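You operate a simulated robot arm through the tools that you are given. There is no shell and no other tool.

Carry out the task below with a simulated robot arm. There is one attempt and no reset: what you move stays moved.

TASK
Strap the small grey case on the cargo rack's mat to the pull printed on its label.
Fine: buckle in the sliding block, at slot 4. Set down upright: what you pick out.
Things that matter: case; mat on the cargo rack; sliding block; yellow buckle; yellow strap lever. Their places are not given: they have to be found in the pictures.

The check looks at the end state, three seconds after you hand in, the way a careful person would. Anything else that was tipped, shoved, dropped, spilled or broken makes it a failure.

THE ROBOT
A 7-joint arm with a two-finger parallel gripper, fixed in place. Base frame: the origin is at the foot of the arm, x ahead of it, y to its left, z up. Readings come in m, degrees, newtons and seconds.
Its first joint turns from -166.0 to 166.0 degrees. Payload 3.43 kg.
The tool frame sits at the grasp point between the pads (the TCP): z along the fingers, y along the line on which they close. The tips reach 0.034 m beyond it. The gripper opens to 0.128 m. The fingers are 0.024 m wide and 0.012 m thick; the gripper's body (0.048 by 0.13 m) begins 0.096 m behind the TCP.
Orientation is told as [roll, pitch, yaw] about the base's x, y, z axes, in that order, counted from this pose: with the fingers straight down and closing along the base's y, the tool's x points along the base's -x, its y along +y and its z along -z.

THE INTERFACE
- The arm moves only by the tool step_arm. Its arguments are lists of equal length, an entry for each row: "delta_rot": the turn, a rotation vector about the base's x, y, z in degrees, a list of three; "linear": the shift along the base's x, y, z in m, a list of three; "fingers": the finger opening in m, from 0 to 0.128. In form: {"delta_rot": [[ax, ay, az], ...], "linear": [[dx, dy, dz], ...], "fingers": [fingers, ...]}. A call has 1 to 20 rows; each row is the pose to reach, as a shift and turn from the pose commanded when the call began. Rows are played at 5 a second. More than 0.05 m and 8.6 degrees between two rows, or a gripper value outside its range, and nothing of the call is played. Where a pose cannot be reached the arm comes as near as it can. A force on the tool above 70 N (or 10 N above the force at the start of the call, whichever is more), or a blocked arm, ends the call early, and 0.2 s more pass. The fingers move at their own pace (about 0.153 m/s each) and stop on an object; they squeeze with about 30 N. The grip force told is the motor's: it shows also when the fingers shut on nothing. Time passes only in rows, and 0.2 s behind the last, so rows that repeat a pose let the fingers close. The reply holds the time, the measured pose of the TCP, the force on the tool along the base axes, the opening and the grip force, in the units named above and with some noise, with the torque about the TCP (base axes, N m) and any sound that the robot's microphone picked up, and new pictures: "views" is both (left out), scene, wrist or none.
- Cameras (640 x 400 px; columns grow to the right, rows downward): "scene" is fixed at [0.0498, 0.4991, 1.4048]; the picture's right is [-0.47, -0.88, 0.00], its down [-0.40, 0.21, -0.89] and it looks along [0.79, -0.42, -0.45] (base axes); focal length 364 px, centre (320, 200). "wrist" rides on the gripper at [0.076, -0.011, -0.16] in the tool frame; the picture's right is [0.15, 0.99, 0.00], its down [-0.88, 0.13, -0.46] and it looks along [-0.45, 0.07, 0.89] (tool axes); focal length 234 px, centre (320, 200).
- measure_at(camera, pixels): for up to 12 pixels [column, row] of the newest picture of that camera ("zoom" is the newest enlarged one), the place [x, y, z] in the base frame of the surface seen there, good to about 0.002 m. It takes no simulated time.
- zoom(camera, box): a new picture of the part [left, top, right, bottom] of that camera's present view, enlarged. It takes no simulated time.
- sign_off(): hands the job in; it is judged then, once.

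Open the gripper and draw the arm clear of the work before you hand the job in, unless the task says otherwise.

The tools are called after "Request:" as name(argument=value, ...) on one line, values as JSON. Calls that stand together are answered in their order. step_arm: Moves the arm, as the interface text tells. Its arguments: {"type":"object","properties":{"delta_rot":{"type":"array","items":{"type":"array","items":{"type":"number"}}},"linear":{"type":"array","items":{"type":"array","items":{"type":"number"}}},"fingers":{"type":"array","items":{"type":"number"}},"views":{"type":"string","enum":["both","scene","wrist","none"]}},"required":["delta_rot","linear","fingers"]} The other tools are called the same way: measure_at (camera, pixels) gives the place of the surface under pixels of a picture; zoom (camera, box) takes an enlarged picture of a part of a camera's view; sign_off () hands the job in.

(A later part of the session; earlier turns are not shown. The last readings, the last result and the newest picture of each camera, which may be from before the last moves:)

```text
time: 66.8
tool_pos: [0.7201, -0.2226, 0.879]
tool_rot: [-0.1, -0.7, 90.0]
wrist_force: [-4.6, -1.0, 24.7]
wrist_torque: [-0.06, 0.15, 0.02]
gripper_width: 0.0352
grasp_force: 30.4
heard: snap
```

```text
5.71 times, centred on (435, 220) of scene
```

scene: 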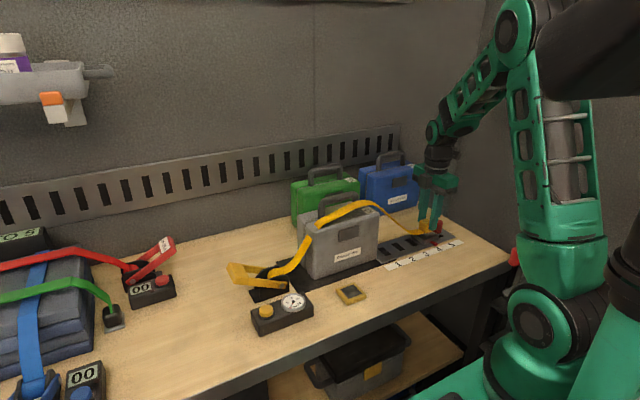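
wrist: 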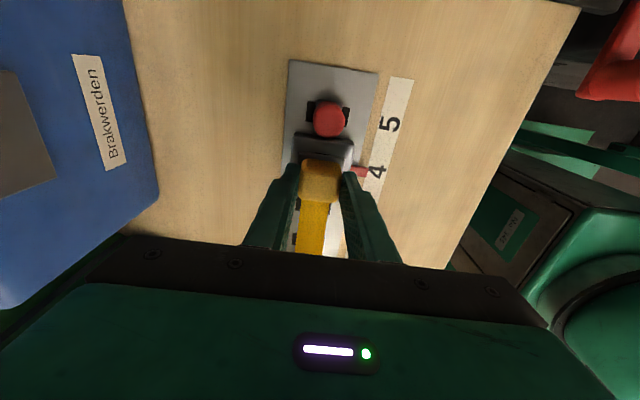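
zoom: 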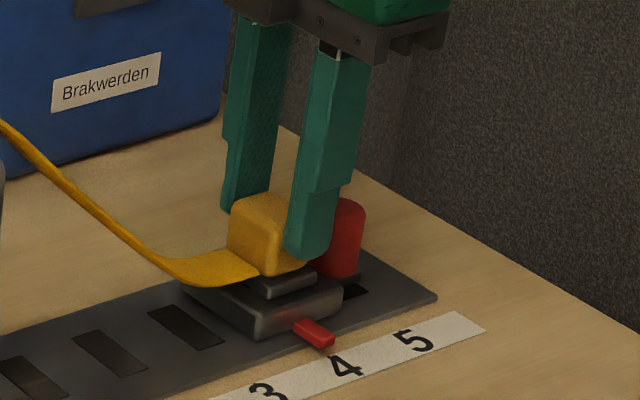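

"Snap" heard — the buckle latched. I relieve the press, open, and rise straight up.

Request:
step_arm(delta_rot=[[0, 0, 0], [0, 0, 0], [0, 0, 0], [0, 0, 0], [0, 0, 0], [0, 0, 0], [0, 0, 0]], linear=[[0, 0, 0.001], [0, 0, 0.002], [0, 0, 0.002], [0, 0, 0.015], [0, 0, 0.04], [0, 0, 0.08], [0, 0, 0.08]], fingers=[0.04, 0.05, 0.056, 0.056, 0.056, 0.06, 0.06])

Request:
zoom(camera="scene", box=[400, 185, 470, 255])

Request:
zoom(camera="wrist", box=[240, 90, 400, 230])

Request:
zoom(camera="scene", box=[215, 165, 415, 345])

```text
time: 68.4
tool_pos: [0.7206, -0.2229, 0.9571]
tool_rot: [0.0, -0.8, 89.9]
wrist_force: [0.0, 1.0, 0.8]
wrist_torque: [0.01, 0.01, -0.02]
gripper_width: 0.0601
grasp_force: 0.0
```

scene: 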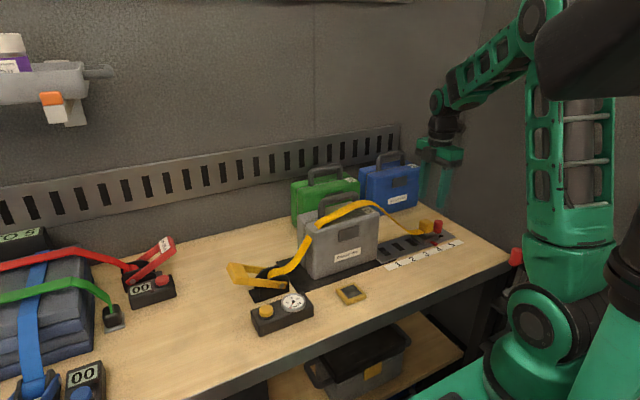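
wrist: 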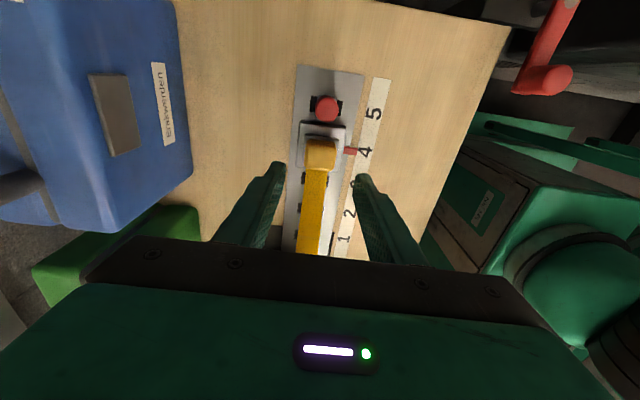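

```text
5.71 times, centred on (435, 220) of scene
```

zoom: 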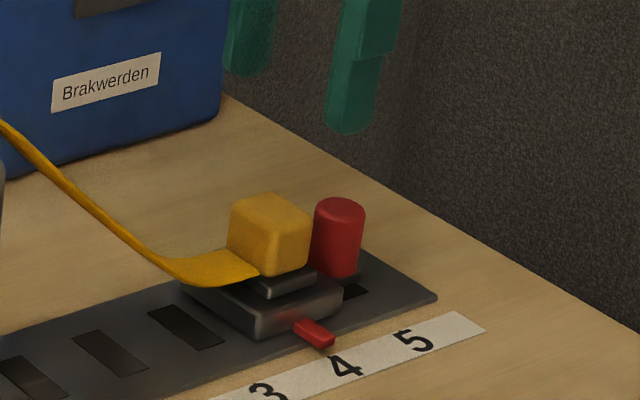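

```text
2.86 times, centred on (320, 160) of wrist
```

zoom: 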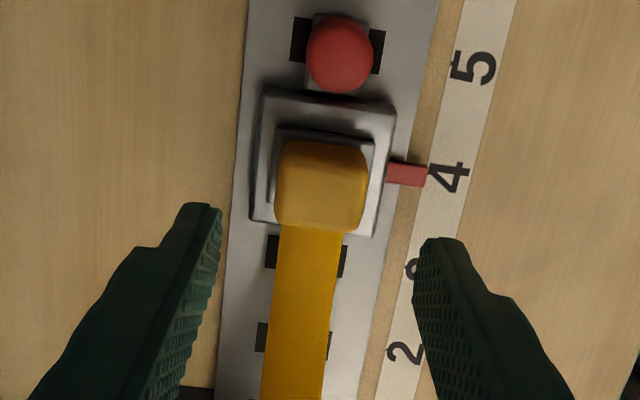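

```text
2.22 times, centred on (315, 255) of scene
```

zoom: 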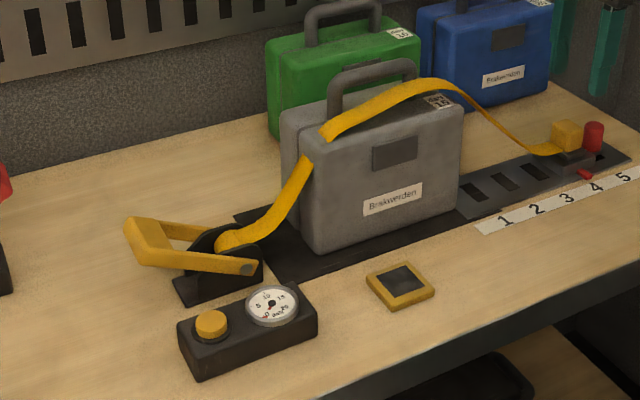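

The buckle is latched with the strap slack over the case and the gauge at 0. I now move up and over to view the lever and gauge closely.

Request:
step_arm(delta_rot=[[0, 0, 0], [0, 0, 0], [0, 0, 0], [0, 0, 0], [0, 0, 0], [0, 0, 0], [0, 0, 0], [0, 0, 0], [0, 0, 0], [0, 0, 0], [0, 0, 0], [0, 0, 0], [0, 0, 0], [0, 0, 0], [0, 0, 0]], linear=[[0, 0, 0.04], [0, 0, 0.08], [0, 0, 0.12], [0, 0.03, 0.14], [0, 0.07, 0.14], [0, 0.11, 0.14], [0, 0.15, 0.14], [0, 0.19, 0.14], [0, 0.23, 0.14], [0, 0.27, 0.14], [0, 0.31, 0.14], [0, 0.35, 0.14], [0, 0.39, 0.14], [0, 0.43, 0.14], [0, 0.43, 0.14]], fingers=[0.06, 0.06, 0.07, 0.08, 0.09, 0.1, 0.11, 0.12, 0.127, 0.127, 0.127, 0.127, 0.127, 0.127, 0.127])

Request:
zoom(camera="wrist", box=[200, 90, 440, 250])

Request:
zoom(camera="scene", box=[220, 250, 320, 340])

```text
time: 71.6
tool_pos: [0.7187, 0.2068, 1.0995]
tool_rot: [0.1, -0.8, 89.8]
wrist_force: [0.1, -0.2, 0.4]
wrist_torque: [0.01, 0.02, -0.01]
gripper_width: 0.1274
grasp_force: 0.1
```

scene: 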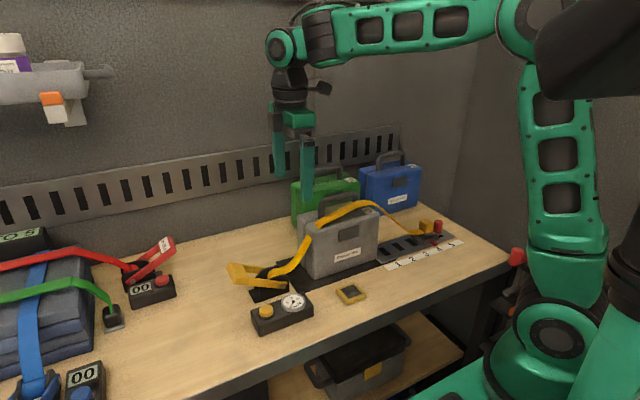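
wrist: 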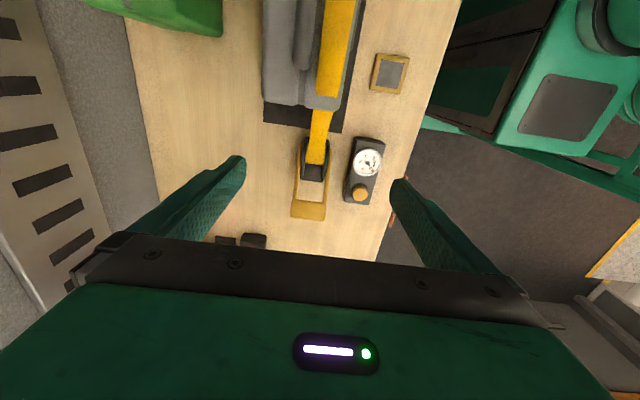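

```text
2.50 times, centred on (320, 170) of wrist
```

zoom: 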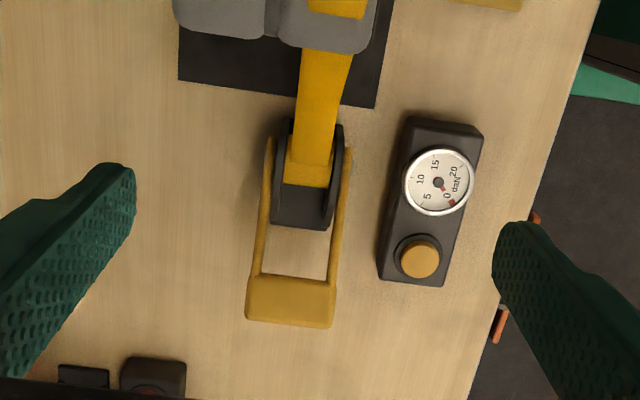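

```text
4.44 times, centred on (270, 295) of scene
```

zoom: 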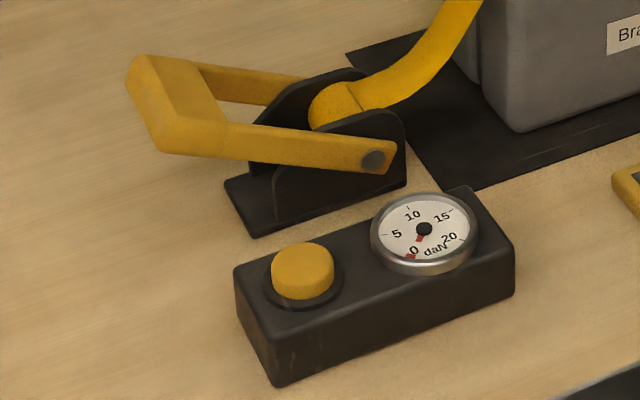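

Measuring the lever's bar, arms and pivot, and the gauge box.

Request:
measure_at(camera="zoom", pixels=[[252, 282], [333, 290], [248, 316], [330, 324], [290, 302], [266, 150], [346, 160], [260, 250], [337, 258], [281, 130], [338, 140], [383, 270]])

Request:
measure_at(camera="scene", pixels=[[302, 296], [304, 295], [280, 297], [257, 291], [249, 276], [233, 267], [256, 279], [269, 287], [254, 271], [246, 285], [276, 300], [261, 327]])

```text
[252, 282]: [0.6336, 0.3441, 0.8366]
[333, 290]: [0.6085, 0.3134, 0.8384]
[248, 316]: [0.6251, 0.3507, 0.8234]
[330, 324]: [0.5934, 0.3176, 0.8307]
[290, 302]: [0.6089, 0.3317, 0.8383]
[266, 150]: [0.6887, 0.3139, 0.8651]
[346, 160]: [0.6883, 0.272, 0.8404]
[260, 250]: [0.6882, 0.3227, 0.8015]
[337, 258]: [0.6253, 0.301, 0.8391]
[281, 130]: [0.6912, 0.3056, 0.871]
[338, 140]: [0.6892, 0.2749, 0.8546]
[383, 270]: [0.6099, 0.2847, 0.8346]
```

```text
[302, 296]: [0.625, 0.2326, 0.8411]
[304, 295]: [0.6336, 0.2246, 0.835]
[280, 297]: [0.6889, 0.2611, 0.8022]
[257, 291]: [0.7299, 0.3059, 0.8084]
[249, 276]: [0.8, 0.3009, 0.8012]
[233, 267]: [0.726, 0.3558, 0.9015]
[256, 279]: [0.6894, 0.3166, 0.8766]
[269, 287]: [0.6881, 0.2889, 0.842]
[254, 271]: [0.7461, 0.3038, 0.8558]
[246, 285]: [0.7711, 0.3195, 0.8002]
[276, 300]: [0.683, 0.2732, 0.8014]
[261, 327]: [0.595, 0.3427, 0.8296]
```

That zoom was the scene one, so I repeat the lever measurements with raw wrist pixels and zoom on the scene side view.

Request:
measure_at(camera="wrist", pixels=[[293, 203], [325, 206], [292, 214], [324, 219], [308, 210], [299, 150], [331, 155], [296, 185], [327, 190], [304, 150], [326, 155], [315, 172]])

Request:
measure_at(camera="zoom", pixels=[[372, 160], [395, 150], [300, 145], [240, 138], [180, 130], [150, 80], [140, 65], [205, 75], [165, 150], [215, 125], [330, 110], [350, 72]])

```text
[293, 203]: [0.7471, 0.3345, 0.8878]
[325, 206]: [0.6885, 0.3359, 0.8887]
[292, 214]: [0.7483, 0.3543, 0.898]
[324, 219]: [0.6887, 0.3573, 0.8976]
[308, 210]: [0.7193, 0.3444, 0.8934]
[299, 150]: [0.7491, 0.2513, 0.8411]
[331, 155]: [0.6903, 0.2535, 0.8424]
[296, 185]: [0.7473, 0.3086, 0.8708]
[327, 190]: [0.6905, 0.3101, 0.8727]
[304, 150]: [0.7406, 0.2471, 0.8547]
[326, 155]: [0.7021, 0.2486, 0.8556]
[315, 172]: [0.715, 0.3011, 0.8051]
```

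```text
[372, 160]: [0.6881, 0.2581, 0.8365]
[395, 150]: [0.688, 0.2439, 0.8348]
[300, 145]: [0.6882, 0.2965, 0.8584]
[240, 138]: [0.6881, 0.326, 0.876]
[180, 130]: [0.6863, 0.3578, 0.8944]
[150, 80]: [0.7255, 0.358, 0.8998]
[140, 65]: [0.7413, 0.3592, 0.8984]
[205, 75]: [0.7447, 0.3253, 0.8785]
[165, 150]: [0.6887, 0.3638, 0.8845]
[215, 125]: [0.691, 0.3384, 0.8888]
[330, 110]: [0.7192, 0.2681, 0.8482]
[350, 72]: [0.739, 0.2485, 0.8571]
```

Lever pivot is at about y 0.256, z 0.836; the bar centre at y≈0.347, z≈0.884, spanning x 0.686–0.751. I'll grip the bar's ends along x so the lever can pivot between the pads; first hover above it.

Request:
step_arm(delta_rot=[[0, 0, 0], [0, 0, 0], [0, 0, 0], [0, 0, 0], [0, 0, 0], [0, 0, 0], [0, 0, 0]], linear=[[0, 0.035, -0.02], [0, 0.07, -0.045], [0, 0.105, -0.07], [0, 0.14, -0.095], [0, 0.14, -0.12], [0, 0.14, -0.14], [0, 0.14, -0.14]], fingers=[0.11, 0.1, 0.1, 0.1, 0.1, 0.1, 0.1])

Request:
zoom(camera="scene", box=[210, 220, 320, 320])

Request:
zoom(camera="wrist", box=[220, 90, 420, 250])

```text
time: 73.2
tool_pos: [0.7194, 0.3468, 0.9581]
tool_rot: [0.1, -0.7, 89.9]
wrist_force: [0.1, -0.1, -0.2]
wrist_torque: [0.01, -0.03, 0.01]
gripper_width: 0.0998
grasp_force: 0.0
```

scene: 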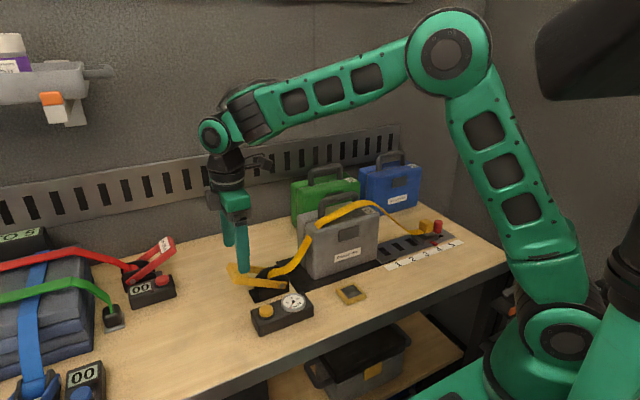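
wrist: 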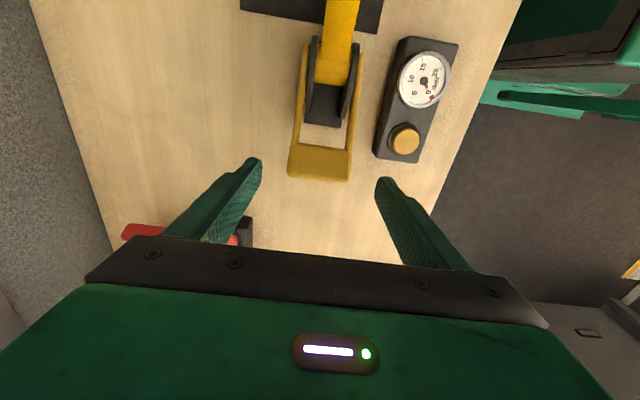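

```text
4.00 times, centred on (265, 270) of scene
```

zoom: 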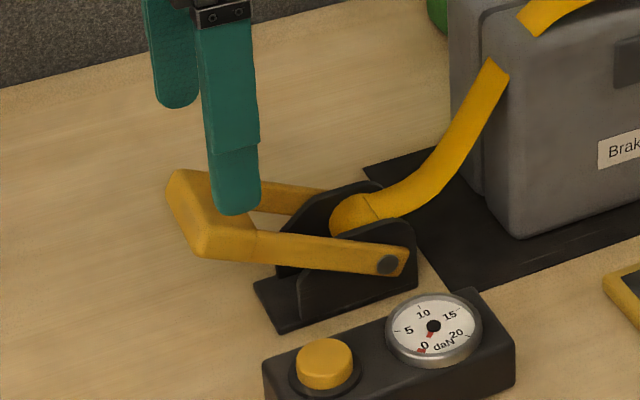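

```text
2.50 times, centred on (320, 170) of wrist
```

zoom: 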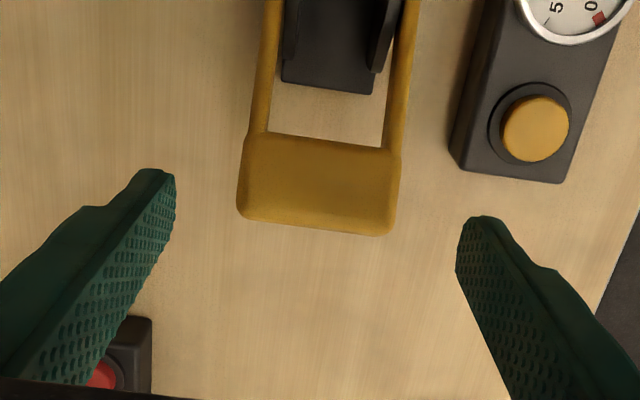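

Clear on both sides. I descend 72 mm to bar height and close on the bar ends.

Request:
step_arm(delta_rot=[[0, 0, 0], [0, 0, 0], [0, 0, 0], [0, 0, 0], [0, 0, 0], [0, 0, 0], [0, 0, 0]], linear=[[-0.001, 0, -0.025], [-0.001, 0, -0.05], [-0.001, 0, -0.072], [-0.001, 0, -0.072], [-0.001, 0, -0.072], [-0.001, 0, -0.072], [-0.001, 0, -0.072]], fingers=[0.1, 0.1, 0.1, 0.1, 0.07, 0.04, 0.04])

Request:
zoom(camera="scene", box=[210, 220, 320, 320])

```text
time: 74.8
tool_pos: [0.7194, 0.3489, 0.8842]
tool_rot: [0.0, -0.7, 89.9]
wrist_force: [7.0, 1.3, -4.2]
wrist_torque: [0.31, -0.62, 0.06]
gripper_width: 0.0657
grasp_force: 45.6
```

scene: 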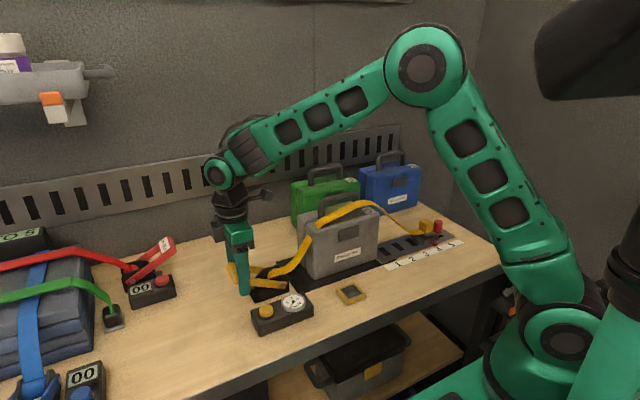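
wrist: 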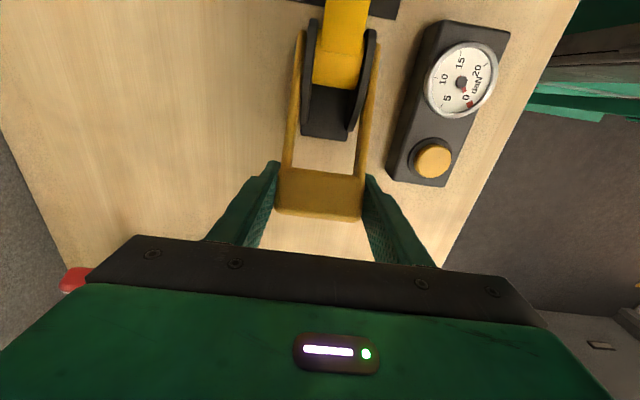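

```text
4.00 times, centred on (265, 270) of scene
```

zoom: 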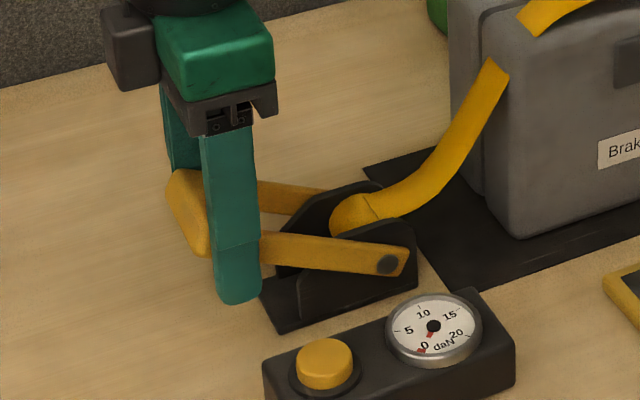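

The bar is gripped (65.7 mm) and the gauge is visible in the wrist view at (462,82). I swing the lever upward along its arc, first about 20°, watching force.

Request:
step_arm(delta_rot=[[0, 0, 0], [0, 0, 0], [0, 0, 0], [0, 0, 0], [0, 0, 0]], linear=[[0, -0.0047, 0.0079], [0, -0.0099, 0.0153], [0, -0.0158, 0.0222], [0, -0.0223, 0.0285], [0, -0.0223, 0.0285]], fingers=[0.04, 0.04, 0.04, 0.04, 0.04])

Request:
zoom(camera="scene", box=[210, 220, 320, 320])

```text
time: 76.0
tool_pos: [0.7209, 0.3266, 0.9132]
tool_rot: [0.0, -0.8, 90.0]
wrist_force: [14.5, 22.8, -27.2]
wrist_torque: [0.59, -0.21, -0.2]
gripper_width: 0.0658
grasp_force: 44.6
```

scene: 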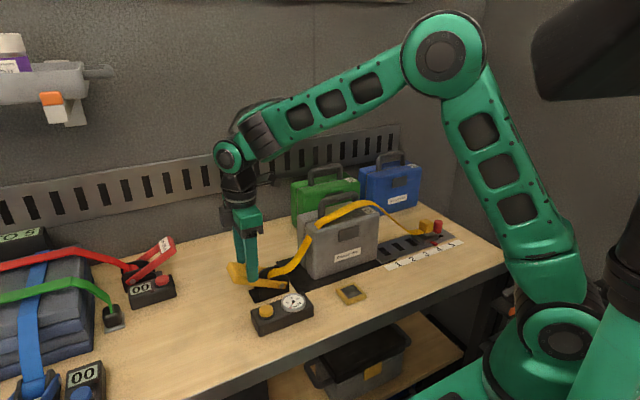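
wrist: 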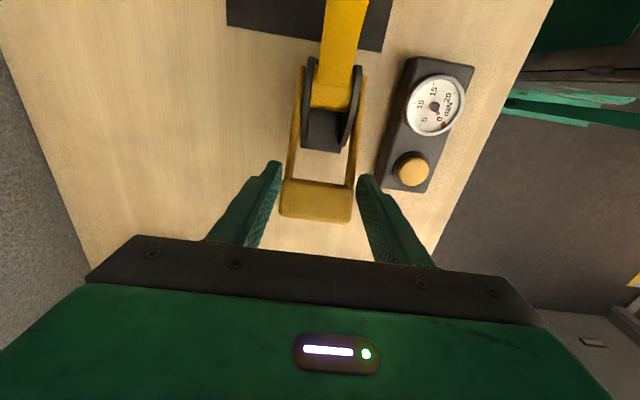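

```text
4.00 times, centred on (265, 270) of scene
```

zoom: 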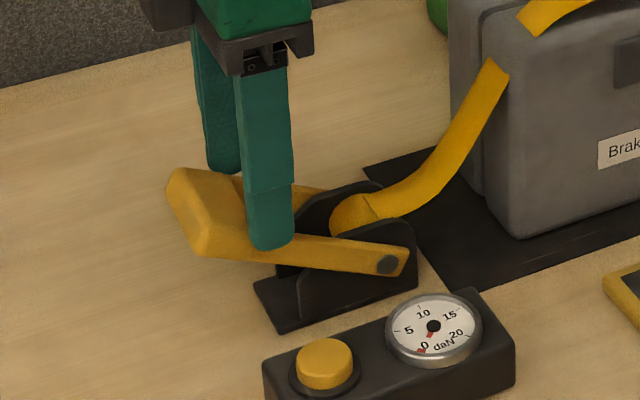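

The lever didn't move; the fingers slid along its arms, so it doesn't swing upward from here — it must be pressed down. I open, back off upward, close the fingers and line up above the bar.

Request:
step_arm(delta_rot=[[0, 0, 0], [0, 0, 0], [0, 0, 0], [0, 0, 0], [0, 0, 0], [0, 0, 0], [0, 0, 0], [0, 0, 0]], linear=[[0, 0, 0], [0, 0, 0], [0, 0.005, 0.025], [0, 0.02, 0.06], [0, 0.023, 0.06], [0, 0.023, 0.06], [0, 0.023, 0.06], [0, 0.023, 0.06]], fingers=[0.08, 0.1, 0.1, 0.1, 0.06, 0.02, 0, 0])

Request:
zoom(camera="scene", box=[210, 220, 320, 320])

Request:
measure_at(camera="wrist", pixels=[[300, 160], [320, 165], [340, 165], [310, 180], [335, 185]])

```text
time: 77.8
tool_pos: [0.7199, 0.348, 0.9731]
tool_rot: [0.1, -0.8, 90.0]
wrist_force: [-0.3, 0.3, 0.1]
wrist_torque: [-0.01, 0.04, 0.0]
gripper_width: 0.0
grasp_force: 29.9
```

scene: 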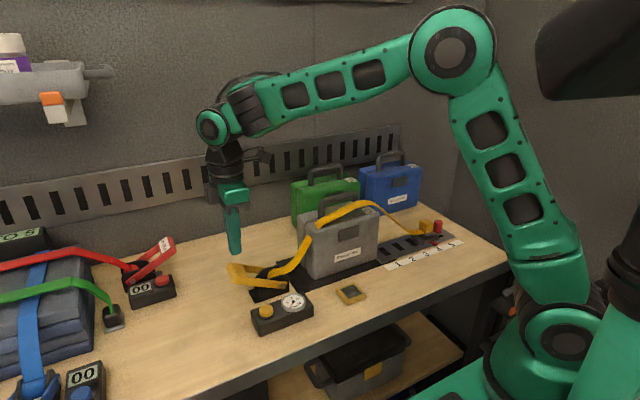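
wrist: 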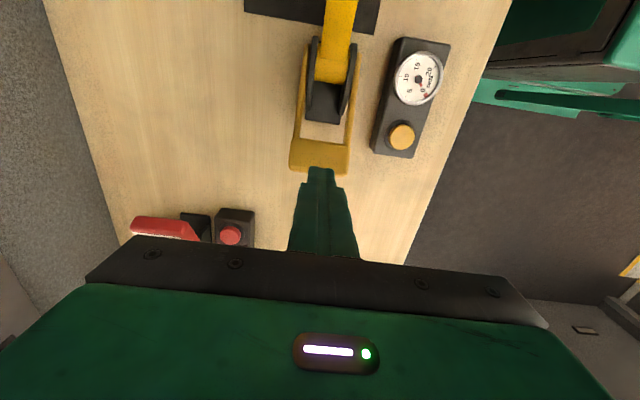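

```text
4.00 times, centred on (265, 270) of scene
```

zoom: 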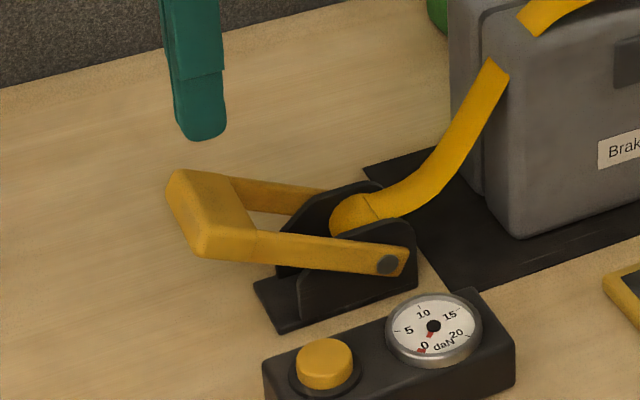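

```text
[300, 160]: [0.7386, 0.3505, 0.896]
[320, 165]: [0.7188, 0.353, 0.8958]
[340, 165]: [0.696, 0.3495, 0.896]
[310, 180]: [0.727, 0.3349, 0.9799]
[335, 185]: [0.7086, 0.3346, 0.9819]
```

The tip is above the bar (top z≈0.896). I press down slowly, about 15 mm past contact.

Request:
step_arm(delta_rot=[[0, 0, 0], [0, 0, 0], [0, 0, 0], [0, 0, 0], [0, 0, 0], [0, 0, 0], [0, 0, 0], [0, 0, 0]], linear=[[0, 0.002, -0.02], [0, 0.002, -0.038], [0, 0.002, -0.043], [0, 0.002, -0.047], [0, 0.002, -0.051], [0, 0.002, -0.055], [0, 0.002, -0.058], [0, 0.002, -0.058]], fingers=[0, 0, 0, 0, 0, 0, 0, 0])

Request:
zoom(camera="scene", box=[210, 220, 320, 320])

```text
time: 79.6
tool_pos: [0.7204, 0.3505, 0.9175]
tool_rot: [0.0, -0.7, 90.0]
wrist_force: [0.9, -0.7, 0.8]
wrist_torque: [0.04, -0.01, -0.03]
gripper_width: 0.0
grasp_force: 29.8
```

scene: 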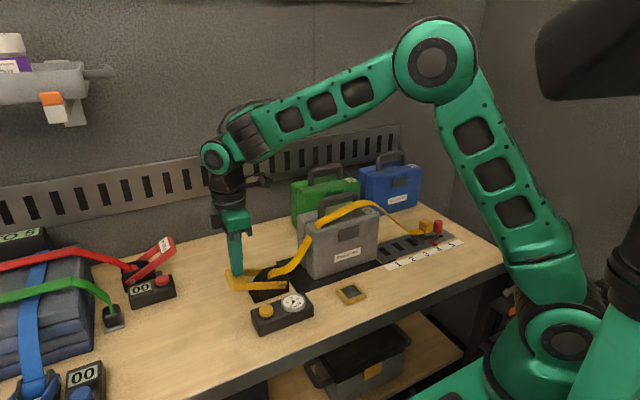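
wrist: 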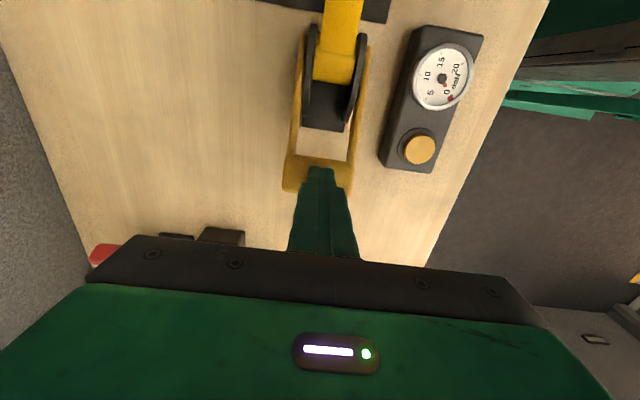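

```text
4.00 times, centred on (265, 270) of scene
```

zoom: 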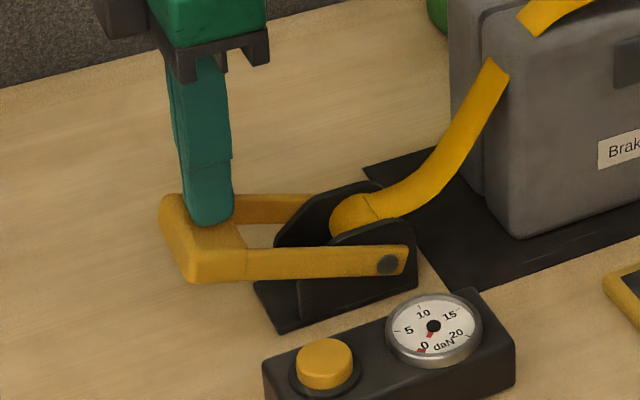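

The lever moves down easily. I keep pressing further in small steps.

Request:
step_arm(delta_rot=[[0, 0, 0], [0, 0, 0], [0, 0, 0], [0, 0, 0], [0, 0, 0], [0, 0, 0]], linear=[[0, 0.001, -0.005], [0, 0.002, -0.01], [0, 0.003, -0.015], [0, 0.004, -0.02], [0, 0.004, -0.025], [0, 0.004, -0.025]], fingers=[0, 0, 0, 0, 0, 0])

Request:
zoom(camera="scene", box=[210, 220, 320, 320])

```text
time: 81.0
tool_pos: [0.7189, 0.3541, 0.893]
tool_rot: [0.0, -0.7, 90.1]
wrist_force: [0.5, 0.0, 2.1]
wrist_torque: [0.04, 0.02, -0.03]
gripper_width: 0.0
grasp_force: 30.2
```

scene: 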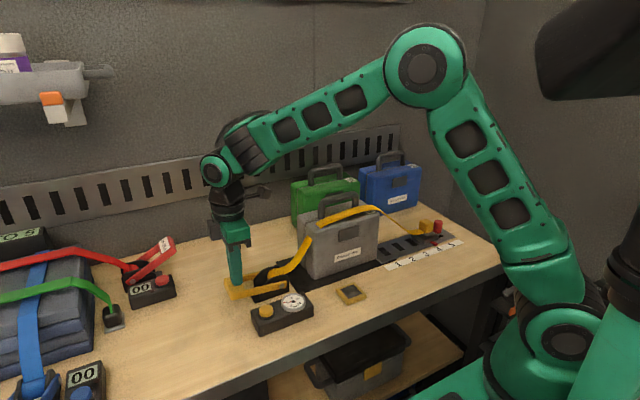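
wrist: 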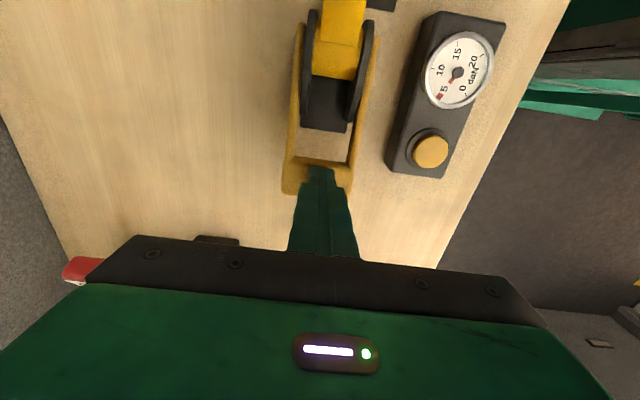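

```text
4.00 times, centred on (265, 270) of scene
```

zoom: 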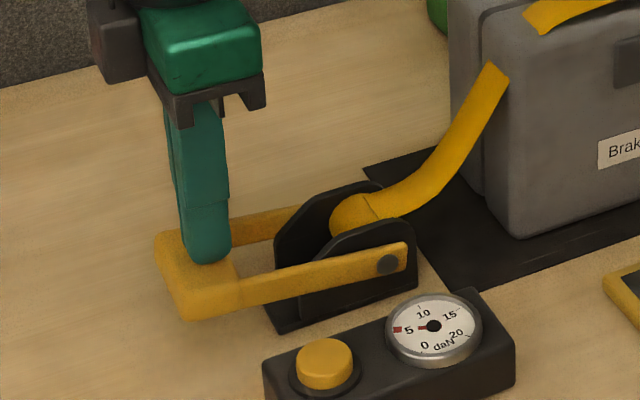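

The gauge has jumped to about 5 and the strap tightened. I zoom in on the dial.

Request:
zoom(camera="wrist", box=[415, 25, 505, 115])

Request:
zoom(camera="scene", box=[275, 285, 310, 315])

Request:
zoom(camera="scene", box=[230, 165, 460, 305])

```text
4.44 times, centred on (460, 70) of wrist
```

zoom: 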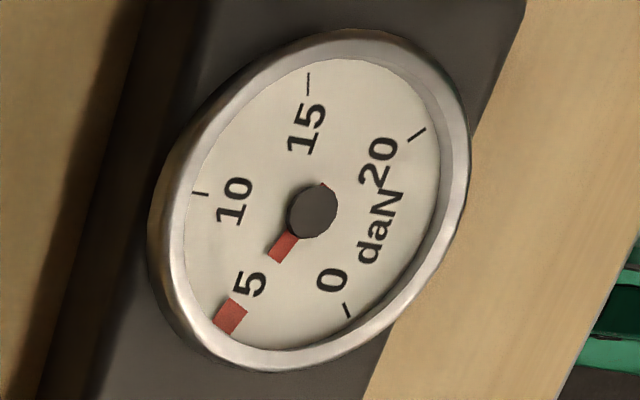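

```text
13.33 times, centred on (292, 300) of scene
```

zoom: 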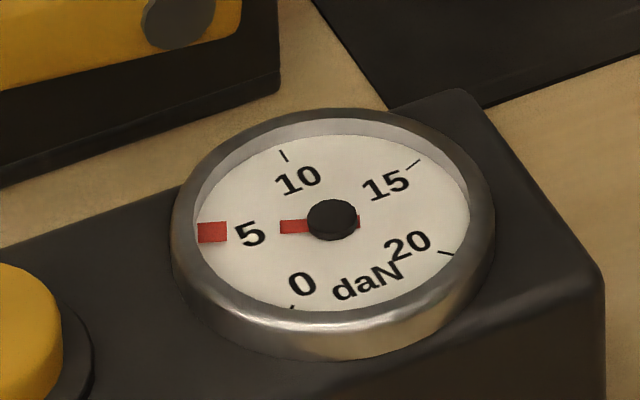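

```text
2.78 times, centred on (345, 235) of scene
```

zoom: 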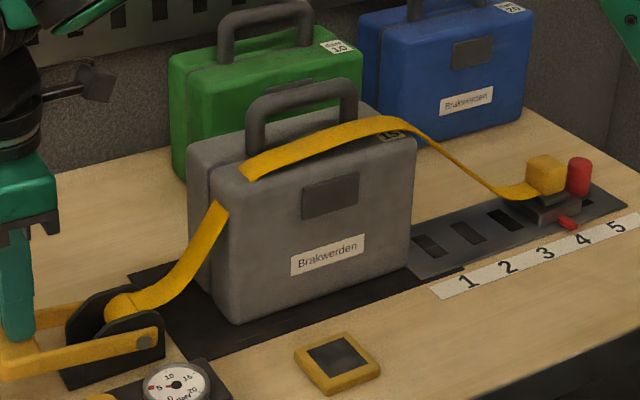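

The gauge reads exactly 5, suggesting a ratchet step of 5 per stroke. I raise the tool to see whether the lever springs back.

Request:
step_arm(delta_rot=[[0, 0, 0], [0, 0, 0], [0, 0, 0], [0, 0, 0], [0, 0, 0], [0, 0, 0], [0, 0, 0]], linear=[[0, -0.001, 0.01], [0, -0.002, 0.02], [0, -0.003, 0.035], [0, -0.004, 0.05], [0, -0.006, 0.065], [0, -0.006, 0.065], [0, -0.006, 0.065]], fingers=[0, 0, 0, 0, 0, 0, 0])

Request:
zoom(camera="scene", box=[210, 220, 320, 320])

Request:
zoom(camera="scene", box=[275, 285, 310, 315])

```text
time: 82.6
tool_pos: [0.7194, 0.3474, 0.9567]
tool_rot: [0.1, -0.8, 90.0]
wrist_force: [-0.1, 0.3, 0.0]
wrist_torque: [-0.01, -0.01, 0.0]
gripper_width: 0.0
grasp_force: 29.9
```

scene: 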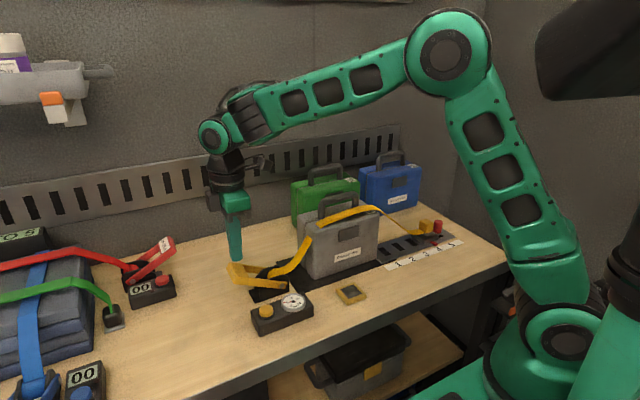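
wrist: 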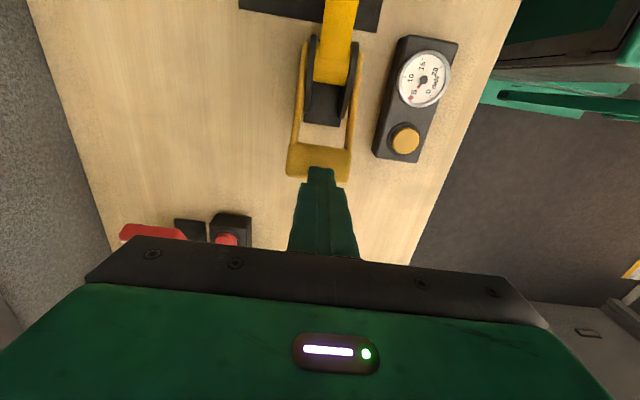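

```text
4.00 times, centred on (265, 270) of scene
```

zoom: 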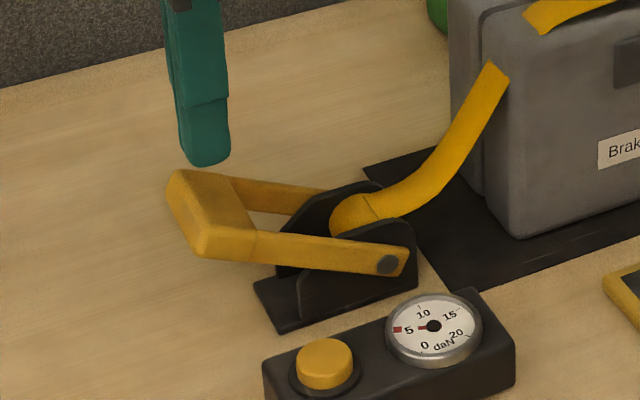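

```text
13.33 times, centred on (292, 300) of scene
```

zoom: 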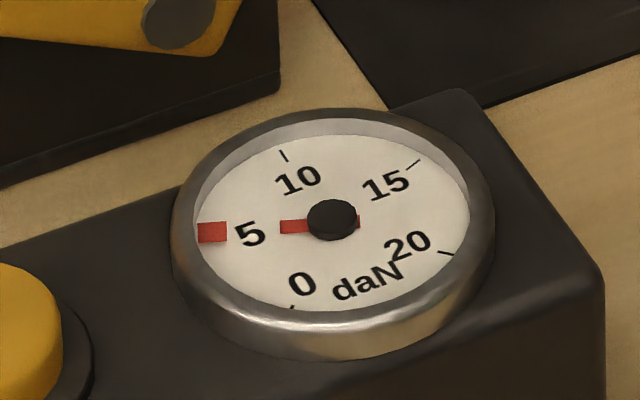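

The lever sprang back and the gauge holds at 5. I do a second identical stroke.

Request:
step_arm(delta_rot=[[0, 0, 0], [0, 0, 0], [0, 0, 0], [0, 0, 0], [0, 0, 0], [0, 0, 0], [0, 0, 0], [0, 0, 0], [0, 0, 0]], linear=[[0, 0.001, -0.015], [0, 0.002, -0.026], [0, 0.003, -0.032], [0, 0.004, -0.038], [0, 0.005, -0.044], [0, 0.006, -0.05], [0, 0.006, -0.056], [0, 0.006, -0.064], [0, 0.006, -0.064]], fingers=[0, 0, 0, 0, 0, 0, 0, 0, 0], views="scene")

Request:
zoom(camera="scene", box=[275, 285, 310, 315])

Request:
zoom(camera="scene", box=[220, 165, 460, 325])

```text
time: 84.6
tool_pos: [0.7195, 0.3542, 0.8939]
tool_rot: [0.1, -0.7, 90.0]
wrist_force: [-0.5, 1.3, 1.6]
wrist_torque: [0.03, 0.02, 0.02]
gripper_width: 0.0
grasp_force: 29.9
```

scene: 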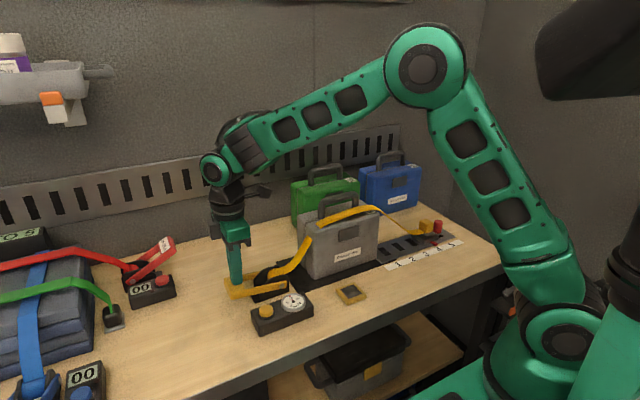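

```text
13.33 times, centred on (292, 300) of scene
```

zoom: 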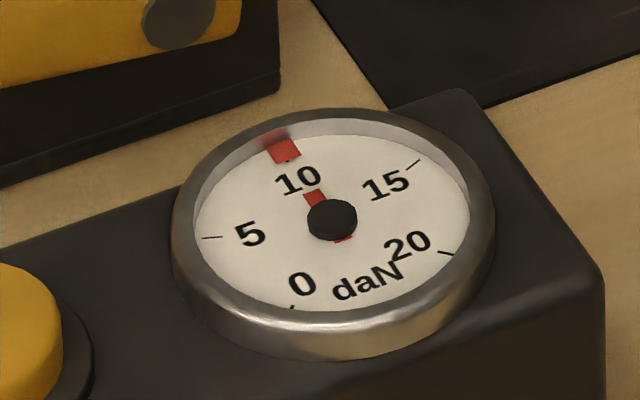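

```text
2.50 times, centred on (340, 245) of scene
```

zoom: 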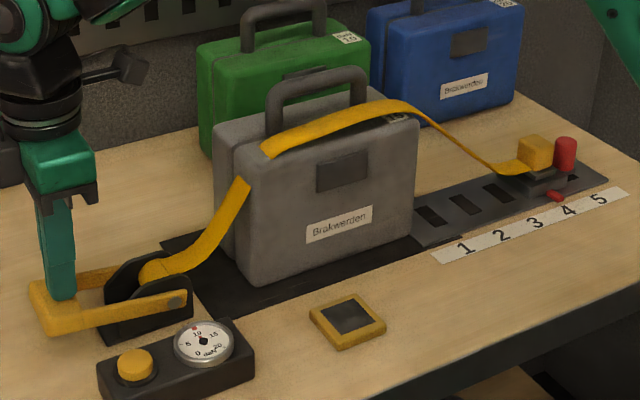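

The gauge reads 10. I raise the tool to let the lever return and do one more stroke.

Request:
step_arm(delta_rot=[[0, 0, 0], [0, 0, 0], [0, 0, 0], [0, 0, 0], [0, 0, 0], [0, 0, 0], [0, 0, 0]], linear=[[0, -0.001, 0.01], [0, -0.002, 0.02], [0, -0.003, 0.035], [0, -0.004, 0.05], [0, -0.006, 0.064], [0, -0.006, 0.064], [0, -0.006, 0.064]], fingers=[0, 0, 0, 0, 0, 0, 0], views="scene")

Request:
zoom(camera="scene", box=[210, 220, 320, 320])

Request:
zoom(camera="scene", box=[275, 285, 310, 315])

```text
time: 86.2
tool_pos: [0.7199, 0.3491, 0.9574]
tool_rot: [0.1, -0.7, 90.0]
wrist_force: [0.2, 0.1, -0.7]
wrist_torque: [0.0, 0.0, 0.03]
gripper_width: 0.0001
grasp_force: 29.3
```

scene: 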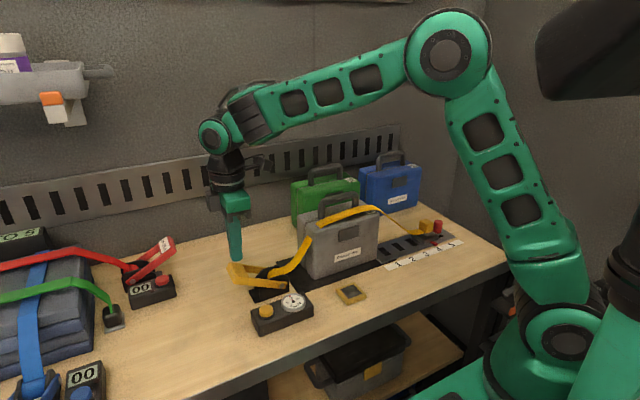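

```text
4.00 times, centred on (265, 270) of scene
```

zoom: 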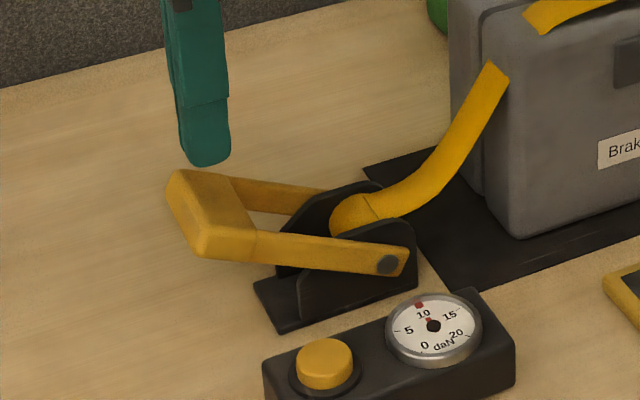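

```text
13.33 times, centred on (292, 300) of scene
```

zoom: 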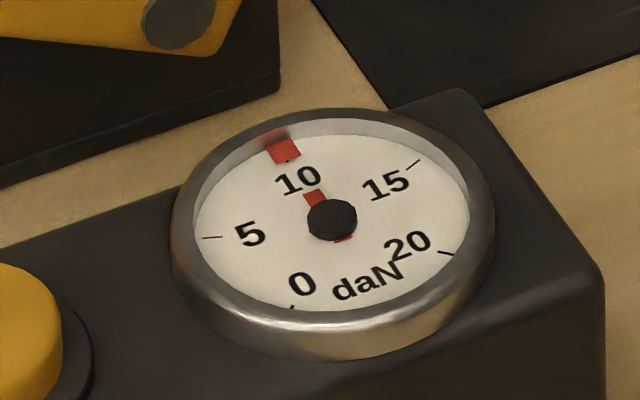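

The lever is back up and the gauge holds 10. Third stroke now.

Request:
step_arm(delta_rot=[[0, 0, 0], [0, 0, 0], [0, 0, 0], [0, 0, 0], [0, 0, 0], [0, 0, 0], [0, 0, 0], [0, 0, 0], [0, 0, 0]], linear=[[0, 0.001, -0.015], [0, 0.002, -0.026], [0, 0.003, -0.032], [0, 0.004, -0.038], [0, 0.005, -0.044], [0, 0.006, -0.05], [0, 0.006, -0.056], [0, 0.006, -0.064], [0, 0.006, -0.064]], fingers=[0, 0, 0, 0, 0, 0, 0, 0, 0], views="scene")

Request:
zoom(camera="scene", box=[275, 285, 310, 315])

Request:
zoom(camera="scene", box=[220, 165, 460, 325])

```text
time: 88.2
tool_pos: [0.719, 0.3545, 0.8919]
tool_rot: [0.1, -0.6, 89.9]
wrist_force: [-0.7, 0.3, 2.7]
wrist_torque: [0.03, -0.01, -0.01]
gripper_width: 0.0001
grasp_force: 29.8
```

scene: 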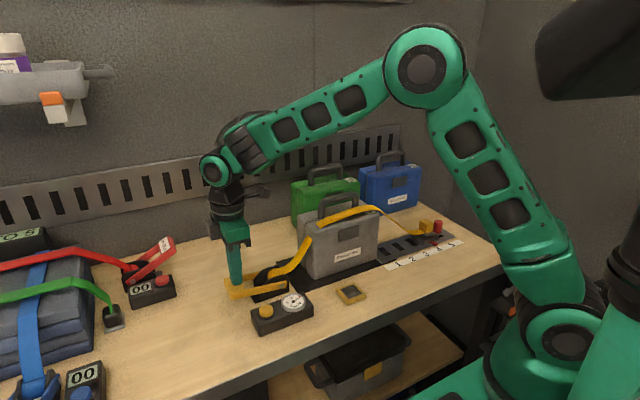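

```text
13.33 times, centred on (292, 300) of scene
```

zoom: 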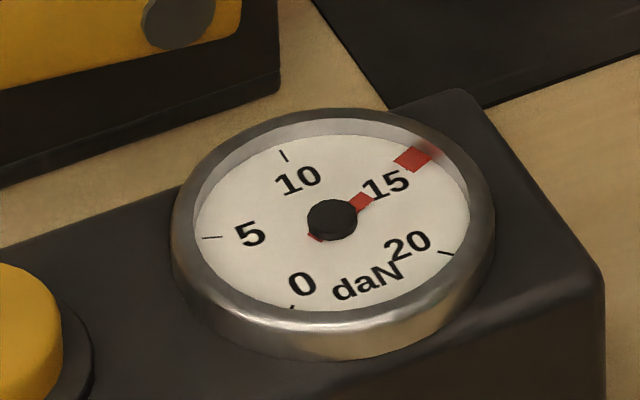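

```text
2.50 times, centred on (340, 245) of scene
```

zoom: 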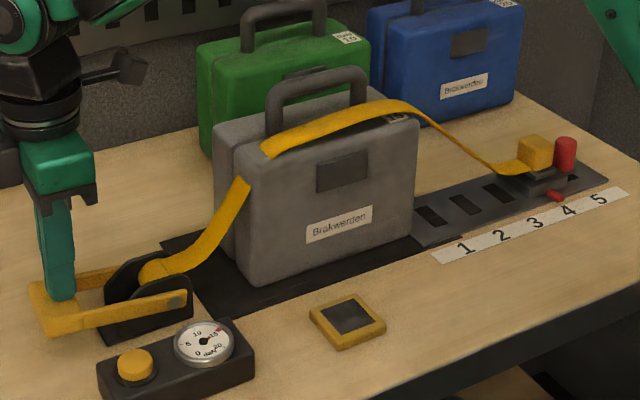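

The gauge reads 15. I raise the tool straight up so the lever returns, and check the reading holds.

Request:
step_arm(delta_rot=[[0, 0, 0], [0, 0, 0], [0, 0, 0], [0, 0, 0], [0, 0, 0], [0, 0, 0], [0, 0, 0], [0, 0, 0], [0, 0, 0]], linear=[[0, -0.001, 0.01], [0, -0.002, 0.02], [0, -0.003, 0.035], [0, -0.004, 0.05], [0, -0.006, 0.08], [0, -0.006, 0.12], [0, -0.006, 0.16], [0, -0.006, 0.2], [0, -0.006, 0.22]], fingers=[0, 0, 0, 0, 0, 0, 0, 0, 0])

Request:
zoom(camera="scene", box=[275, 285, 310, 315])

Request:
zoom(camera="scene", box=[220, 165, 460, 325])

Request:
zoom(camera="scene", box=[400, 205, 470, 255])

```text
time: 90.2
tool_pos: [0.7198, 0.3468, 1.1134]
tool_rot: [0.1, -0.8, 90.0]
wrist_force: [0.4, -0.1, 0.3]
wrist_torque: [-0.01, 0.01, 0.01]
gripper_width: 0.0
grasp_force: 29.9
```

scene: 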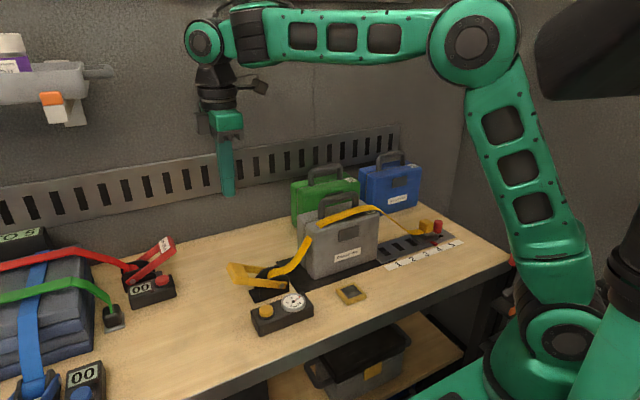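
wrist: 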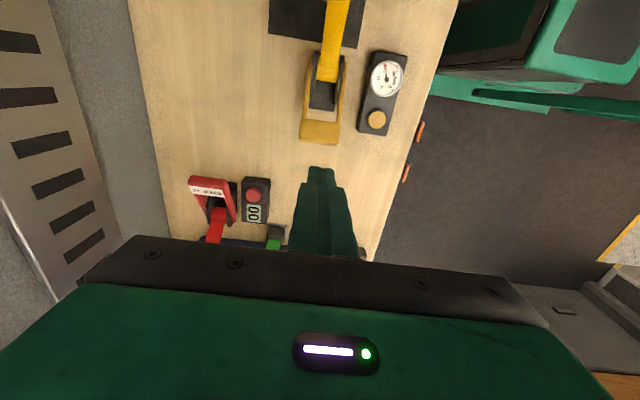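

```text
13.33 times, centred on (292, 300) of scene
```

zoom: 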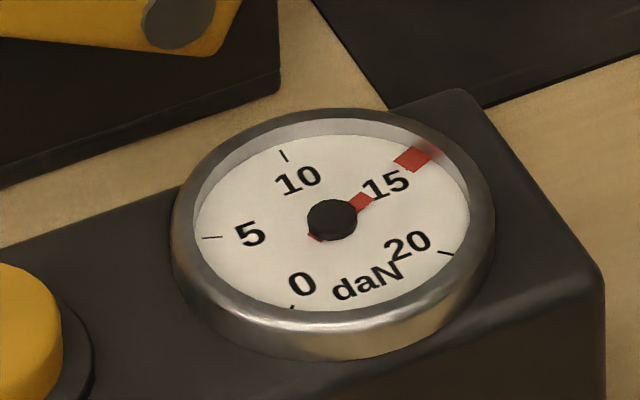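

```text
2.50 times, centred on (340, 245) of scene
```

zoom: 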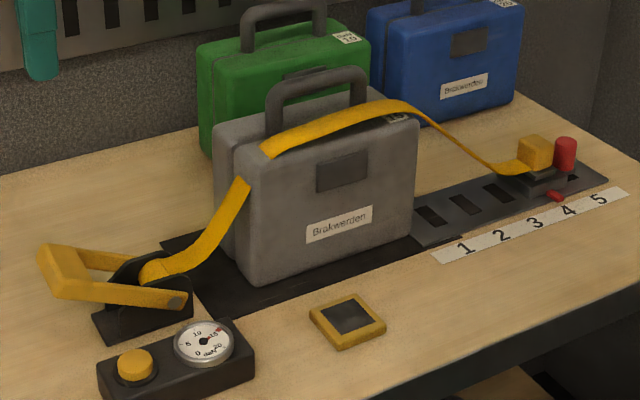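

```text
8.00 times, centred on (435, 230) of scene
```

zoom: 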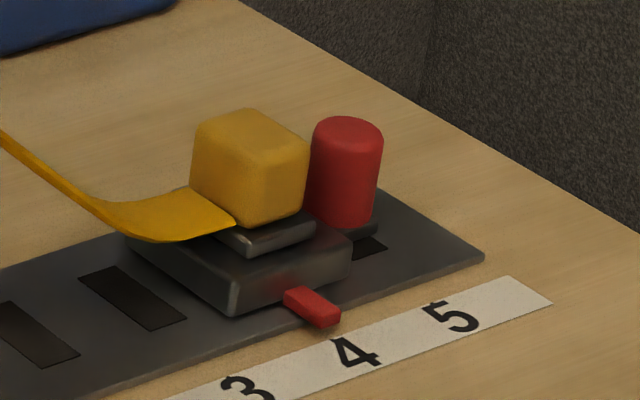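

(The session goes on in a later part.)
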